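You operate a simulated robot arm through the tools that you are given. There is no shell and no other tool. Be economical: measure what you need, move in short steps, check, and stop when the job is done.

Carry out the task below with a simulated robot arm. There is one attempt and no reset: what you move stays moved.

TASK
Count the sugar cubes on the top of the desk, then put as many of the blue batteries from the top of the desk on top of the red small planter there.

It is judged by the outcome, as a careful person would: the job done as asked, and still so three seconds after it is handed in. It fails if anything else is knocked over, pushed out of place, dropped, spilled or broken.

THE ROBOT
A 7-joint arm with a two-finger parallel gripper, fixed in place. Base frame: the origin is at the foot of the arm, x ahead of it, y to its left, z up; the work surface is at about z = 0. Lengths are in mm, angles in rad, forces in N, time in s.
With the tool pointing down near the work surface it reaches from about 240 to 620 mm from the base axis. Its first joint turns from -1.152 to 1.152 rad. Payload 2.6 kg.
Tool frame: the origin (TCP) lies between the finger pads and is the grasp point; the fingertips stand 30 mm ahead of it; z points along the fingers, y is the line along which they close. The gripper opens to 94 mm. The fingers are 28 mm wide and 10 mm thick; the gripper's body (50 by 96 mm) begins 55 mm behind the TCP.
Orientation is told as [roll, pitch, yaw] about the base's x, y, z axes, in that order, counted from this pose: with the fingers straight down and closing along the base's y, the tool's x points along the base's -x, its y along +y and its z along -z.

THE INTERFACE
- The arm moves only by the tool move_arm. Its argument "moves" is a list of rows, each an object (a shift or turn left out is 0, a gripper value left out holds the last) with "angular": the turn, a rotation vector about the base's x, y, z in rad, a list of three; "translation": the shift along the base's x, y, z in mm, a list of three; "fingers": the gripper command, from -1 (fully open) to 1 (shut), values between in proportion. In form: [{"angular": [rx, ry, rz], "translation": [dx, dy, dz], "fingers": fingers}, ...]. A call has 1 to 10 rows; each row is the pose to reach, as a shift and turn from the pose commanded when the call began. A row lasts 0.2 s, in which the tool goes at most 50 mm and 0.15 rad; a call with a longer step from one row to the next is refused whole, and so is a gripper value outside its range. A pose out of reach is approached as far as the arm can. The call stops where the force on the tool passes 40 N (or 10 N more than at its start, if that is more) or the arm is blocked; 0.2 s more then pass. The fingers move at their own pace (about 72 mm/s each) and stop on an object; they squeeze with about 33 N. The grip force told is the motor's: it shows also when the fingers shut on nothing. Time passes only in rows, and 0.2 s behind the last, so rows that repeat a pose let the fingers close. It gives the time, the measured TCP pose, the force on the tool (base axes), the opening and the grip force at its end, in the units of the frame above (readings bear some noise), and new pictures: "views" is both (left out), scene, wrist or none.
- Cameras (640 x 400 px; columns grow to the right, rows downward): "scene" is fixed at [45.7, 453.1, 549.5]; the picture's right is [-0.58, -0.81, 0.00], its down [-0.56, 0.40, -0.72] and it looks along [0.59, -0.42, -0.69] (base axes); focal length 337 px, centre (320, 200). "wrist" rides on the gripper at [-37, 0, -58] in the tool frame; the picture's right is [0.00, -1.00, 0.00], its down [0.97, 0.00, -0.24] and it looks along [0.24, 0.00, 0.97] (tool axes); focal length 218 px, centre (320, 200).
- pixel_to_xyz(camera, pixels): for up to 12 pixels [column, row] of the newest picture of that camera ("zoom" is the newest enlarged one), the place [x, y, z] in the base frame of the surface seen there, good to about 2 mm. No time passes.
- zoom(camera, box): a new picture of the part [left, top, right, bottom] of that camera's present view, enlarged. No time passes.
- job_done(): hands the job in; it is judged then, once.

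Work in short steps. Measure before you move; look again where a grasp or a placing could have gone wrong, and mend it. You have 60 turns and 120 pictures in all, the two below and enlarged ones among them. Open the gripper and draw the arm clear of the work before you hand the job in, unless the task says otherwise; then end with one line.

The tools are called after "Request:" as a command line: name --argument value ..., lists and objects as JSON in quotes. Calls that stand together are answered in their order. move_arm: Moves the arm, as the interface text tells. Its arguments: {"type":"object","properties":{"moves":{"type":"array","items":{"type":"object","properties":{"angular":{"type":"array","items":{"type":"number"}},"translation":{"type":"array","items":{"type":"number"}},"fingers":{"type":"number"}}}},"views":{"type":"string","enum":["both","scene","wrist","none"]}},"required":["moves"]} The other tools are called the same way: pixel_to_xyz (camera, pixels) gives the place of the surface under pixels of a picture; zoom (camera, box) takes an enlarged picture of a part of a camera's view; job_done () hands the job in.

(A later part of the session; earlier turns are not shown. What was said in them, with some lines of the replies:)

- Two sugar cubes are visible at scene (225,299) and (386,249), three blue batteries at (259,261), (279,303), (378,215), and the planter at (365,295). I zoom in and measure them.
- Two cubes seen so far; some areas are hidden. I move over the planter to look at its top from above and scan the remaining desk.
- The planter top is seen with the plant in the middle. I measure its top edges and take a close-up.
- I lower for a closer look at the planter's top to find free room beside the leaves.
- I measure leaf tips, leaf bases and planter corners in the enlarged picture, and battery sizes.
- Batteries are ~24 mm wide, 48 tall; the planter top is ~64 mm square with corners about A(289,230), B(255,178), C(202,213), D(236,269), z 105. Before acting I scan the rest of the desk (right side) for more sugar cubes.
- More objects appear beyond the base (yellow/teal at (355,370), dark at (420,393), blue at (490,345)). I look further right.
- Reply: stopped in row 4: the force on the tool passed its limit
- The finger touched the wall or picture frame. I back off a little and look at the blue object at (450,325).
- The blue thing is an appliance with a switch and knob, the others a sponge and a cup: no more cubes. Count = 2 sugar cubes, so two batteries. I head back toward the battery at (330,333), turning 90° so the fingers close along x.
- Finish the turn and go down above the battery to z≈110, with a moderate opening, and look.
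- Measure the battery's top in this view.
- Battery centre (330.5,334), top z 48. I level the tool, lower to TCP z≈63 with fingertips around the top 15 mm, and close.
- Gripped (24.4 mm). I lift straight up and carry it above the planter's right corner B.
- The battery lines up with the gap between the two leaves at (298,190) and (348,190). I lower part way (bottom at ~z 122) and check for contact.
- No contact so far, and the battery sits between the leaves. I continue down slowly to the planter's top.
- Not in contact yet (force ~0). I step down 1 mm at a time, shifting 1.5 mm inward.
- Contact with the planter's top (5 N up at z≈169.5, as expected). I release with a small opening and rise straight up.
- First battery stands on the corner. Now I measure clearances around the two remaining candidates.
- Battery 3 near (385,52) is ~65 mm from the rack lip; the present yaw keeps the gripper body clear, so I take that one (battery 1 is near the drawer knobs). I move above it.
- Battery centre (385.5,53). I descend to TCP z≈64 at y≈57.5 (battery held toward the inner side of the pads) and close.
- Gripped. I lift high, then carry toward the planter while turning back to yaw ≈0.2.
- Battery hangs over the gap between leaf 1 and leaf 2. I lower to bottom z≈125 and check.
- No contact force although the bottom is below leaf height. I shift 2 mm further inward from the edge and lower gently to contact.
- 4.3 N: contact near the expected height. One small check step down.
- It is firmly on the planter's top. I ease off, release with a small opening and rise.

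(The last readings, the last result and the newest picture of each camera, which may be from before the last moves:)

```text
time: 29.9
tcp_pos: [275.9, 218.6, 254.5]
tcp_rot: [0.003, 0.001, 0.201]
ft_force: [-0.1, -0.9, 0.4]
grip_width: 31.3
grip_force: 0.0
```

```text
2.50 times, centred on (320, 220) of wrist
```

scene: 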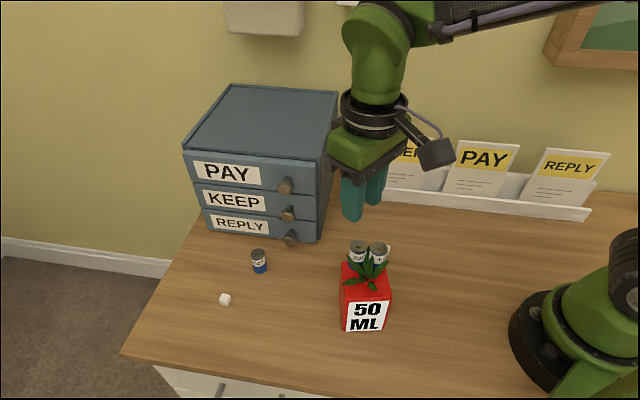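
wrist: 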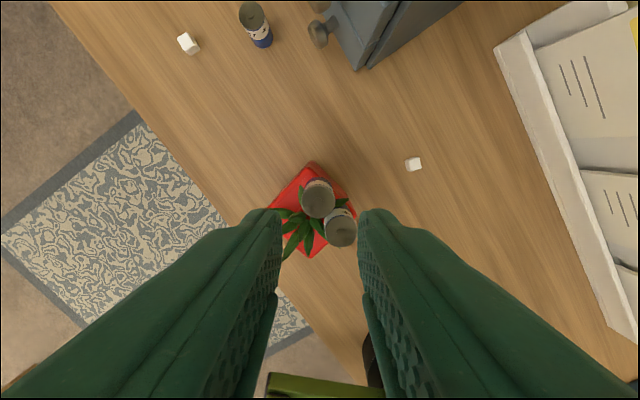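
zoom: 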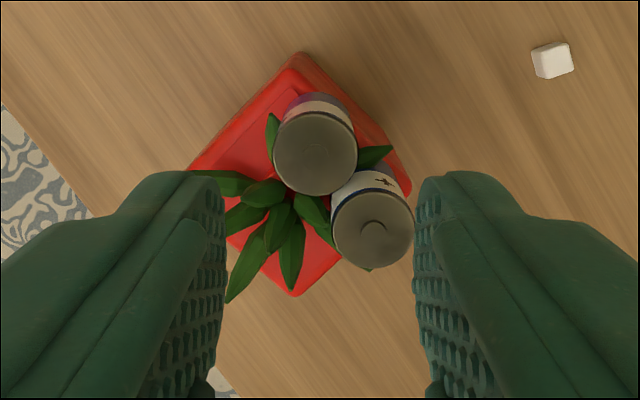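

Both batteries stand on the planter's top. I open the gripper, draw the arm up and away, and check once more that they stay put.

Request:
move_arm --moves '[{"translation": [0, 0, 45]}, {"translation": [20, 0, 80], "fingers": -1}, {"translation": [50, -30, 90]}, {"translation": [80, -60, 90]}, {"translation": [100, -90, 90]}, {"translation": [100, -130, 90]}, {"translation": [100, -130, 90]}, {"translation": [100, -130, 90]}, {"translation": [100, -130, 90]}, {"translation": [100, -130, 90]}]' --views "scene"

Request:
zoom --camera "scene" --box '[190, 190, 430, 340]'

```text
time: 32.1
tcp_pos: [377.4, 89.9, 343.8]
tcp_rot: [0.002, -0.002, 0.201]
ft_force: [0.0, 0.3, -0.5]
grip_width: 93.9
grip_force: 0.2
```

scene: 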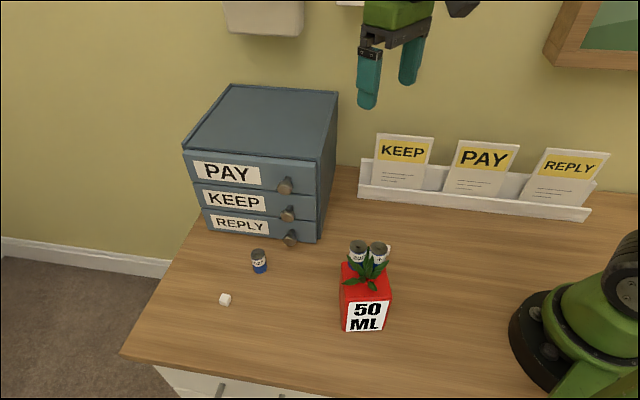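

```text
2.67 times, centred on (310, 265) of scene
```

zoom: 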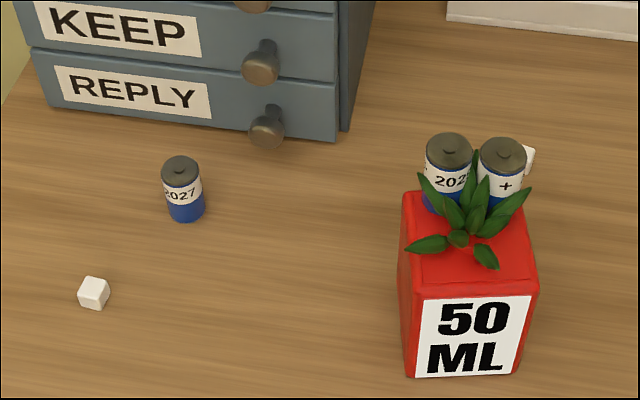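

Both batteries stand steady, nothing else has moved, and the arm is clear, so I hand the job in.

Request:
job_done

```text
The job is handed in.
```

I counted 2 sugar cubes on the desk and stood 2 blue batteries on top of the red planter; while I scanned the right side of the desk, a finger briefly touched the wall or picture frame, and I saw nothing out of place afterwards.
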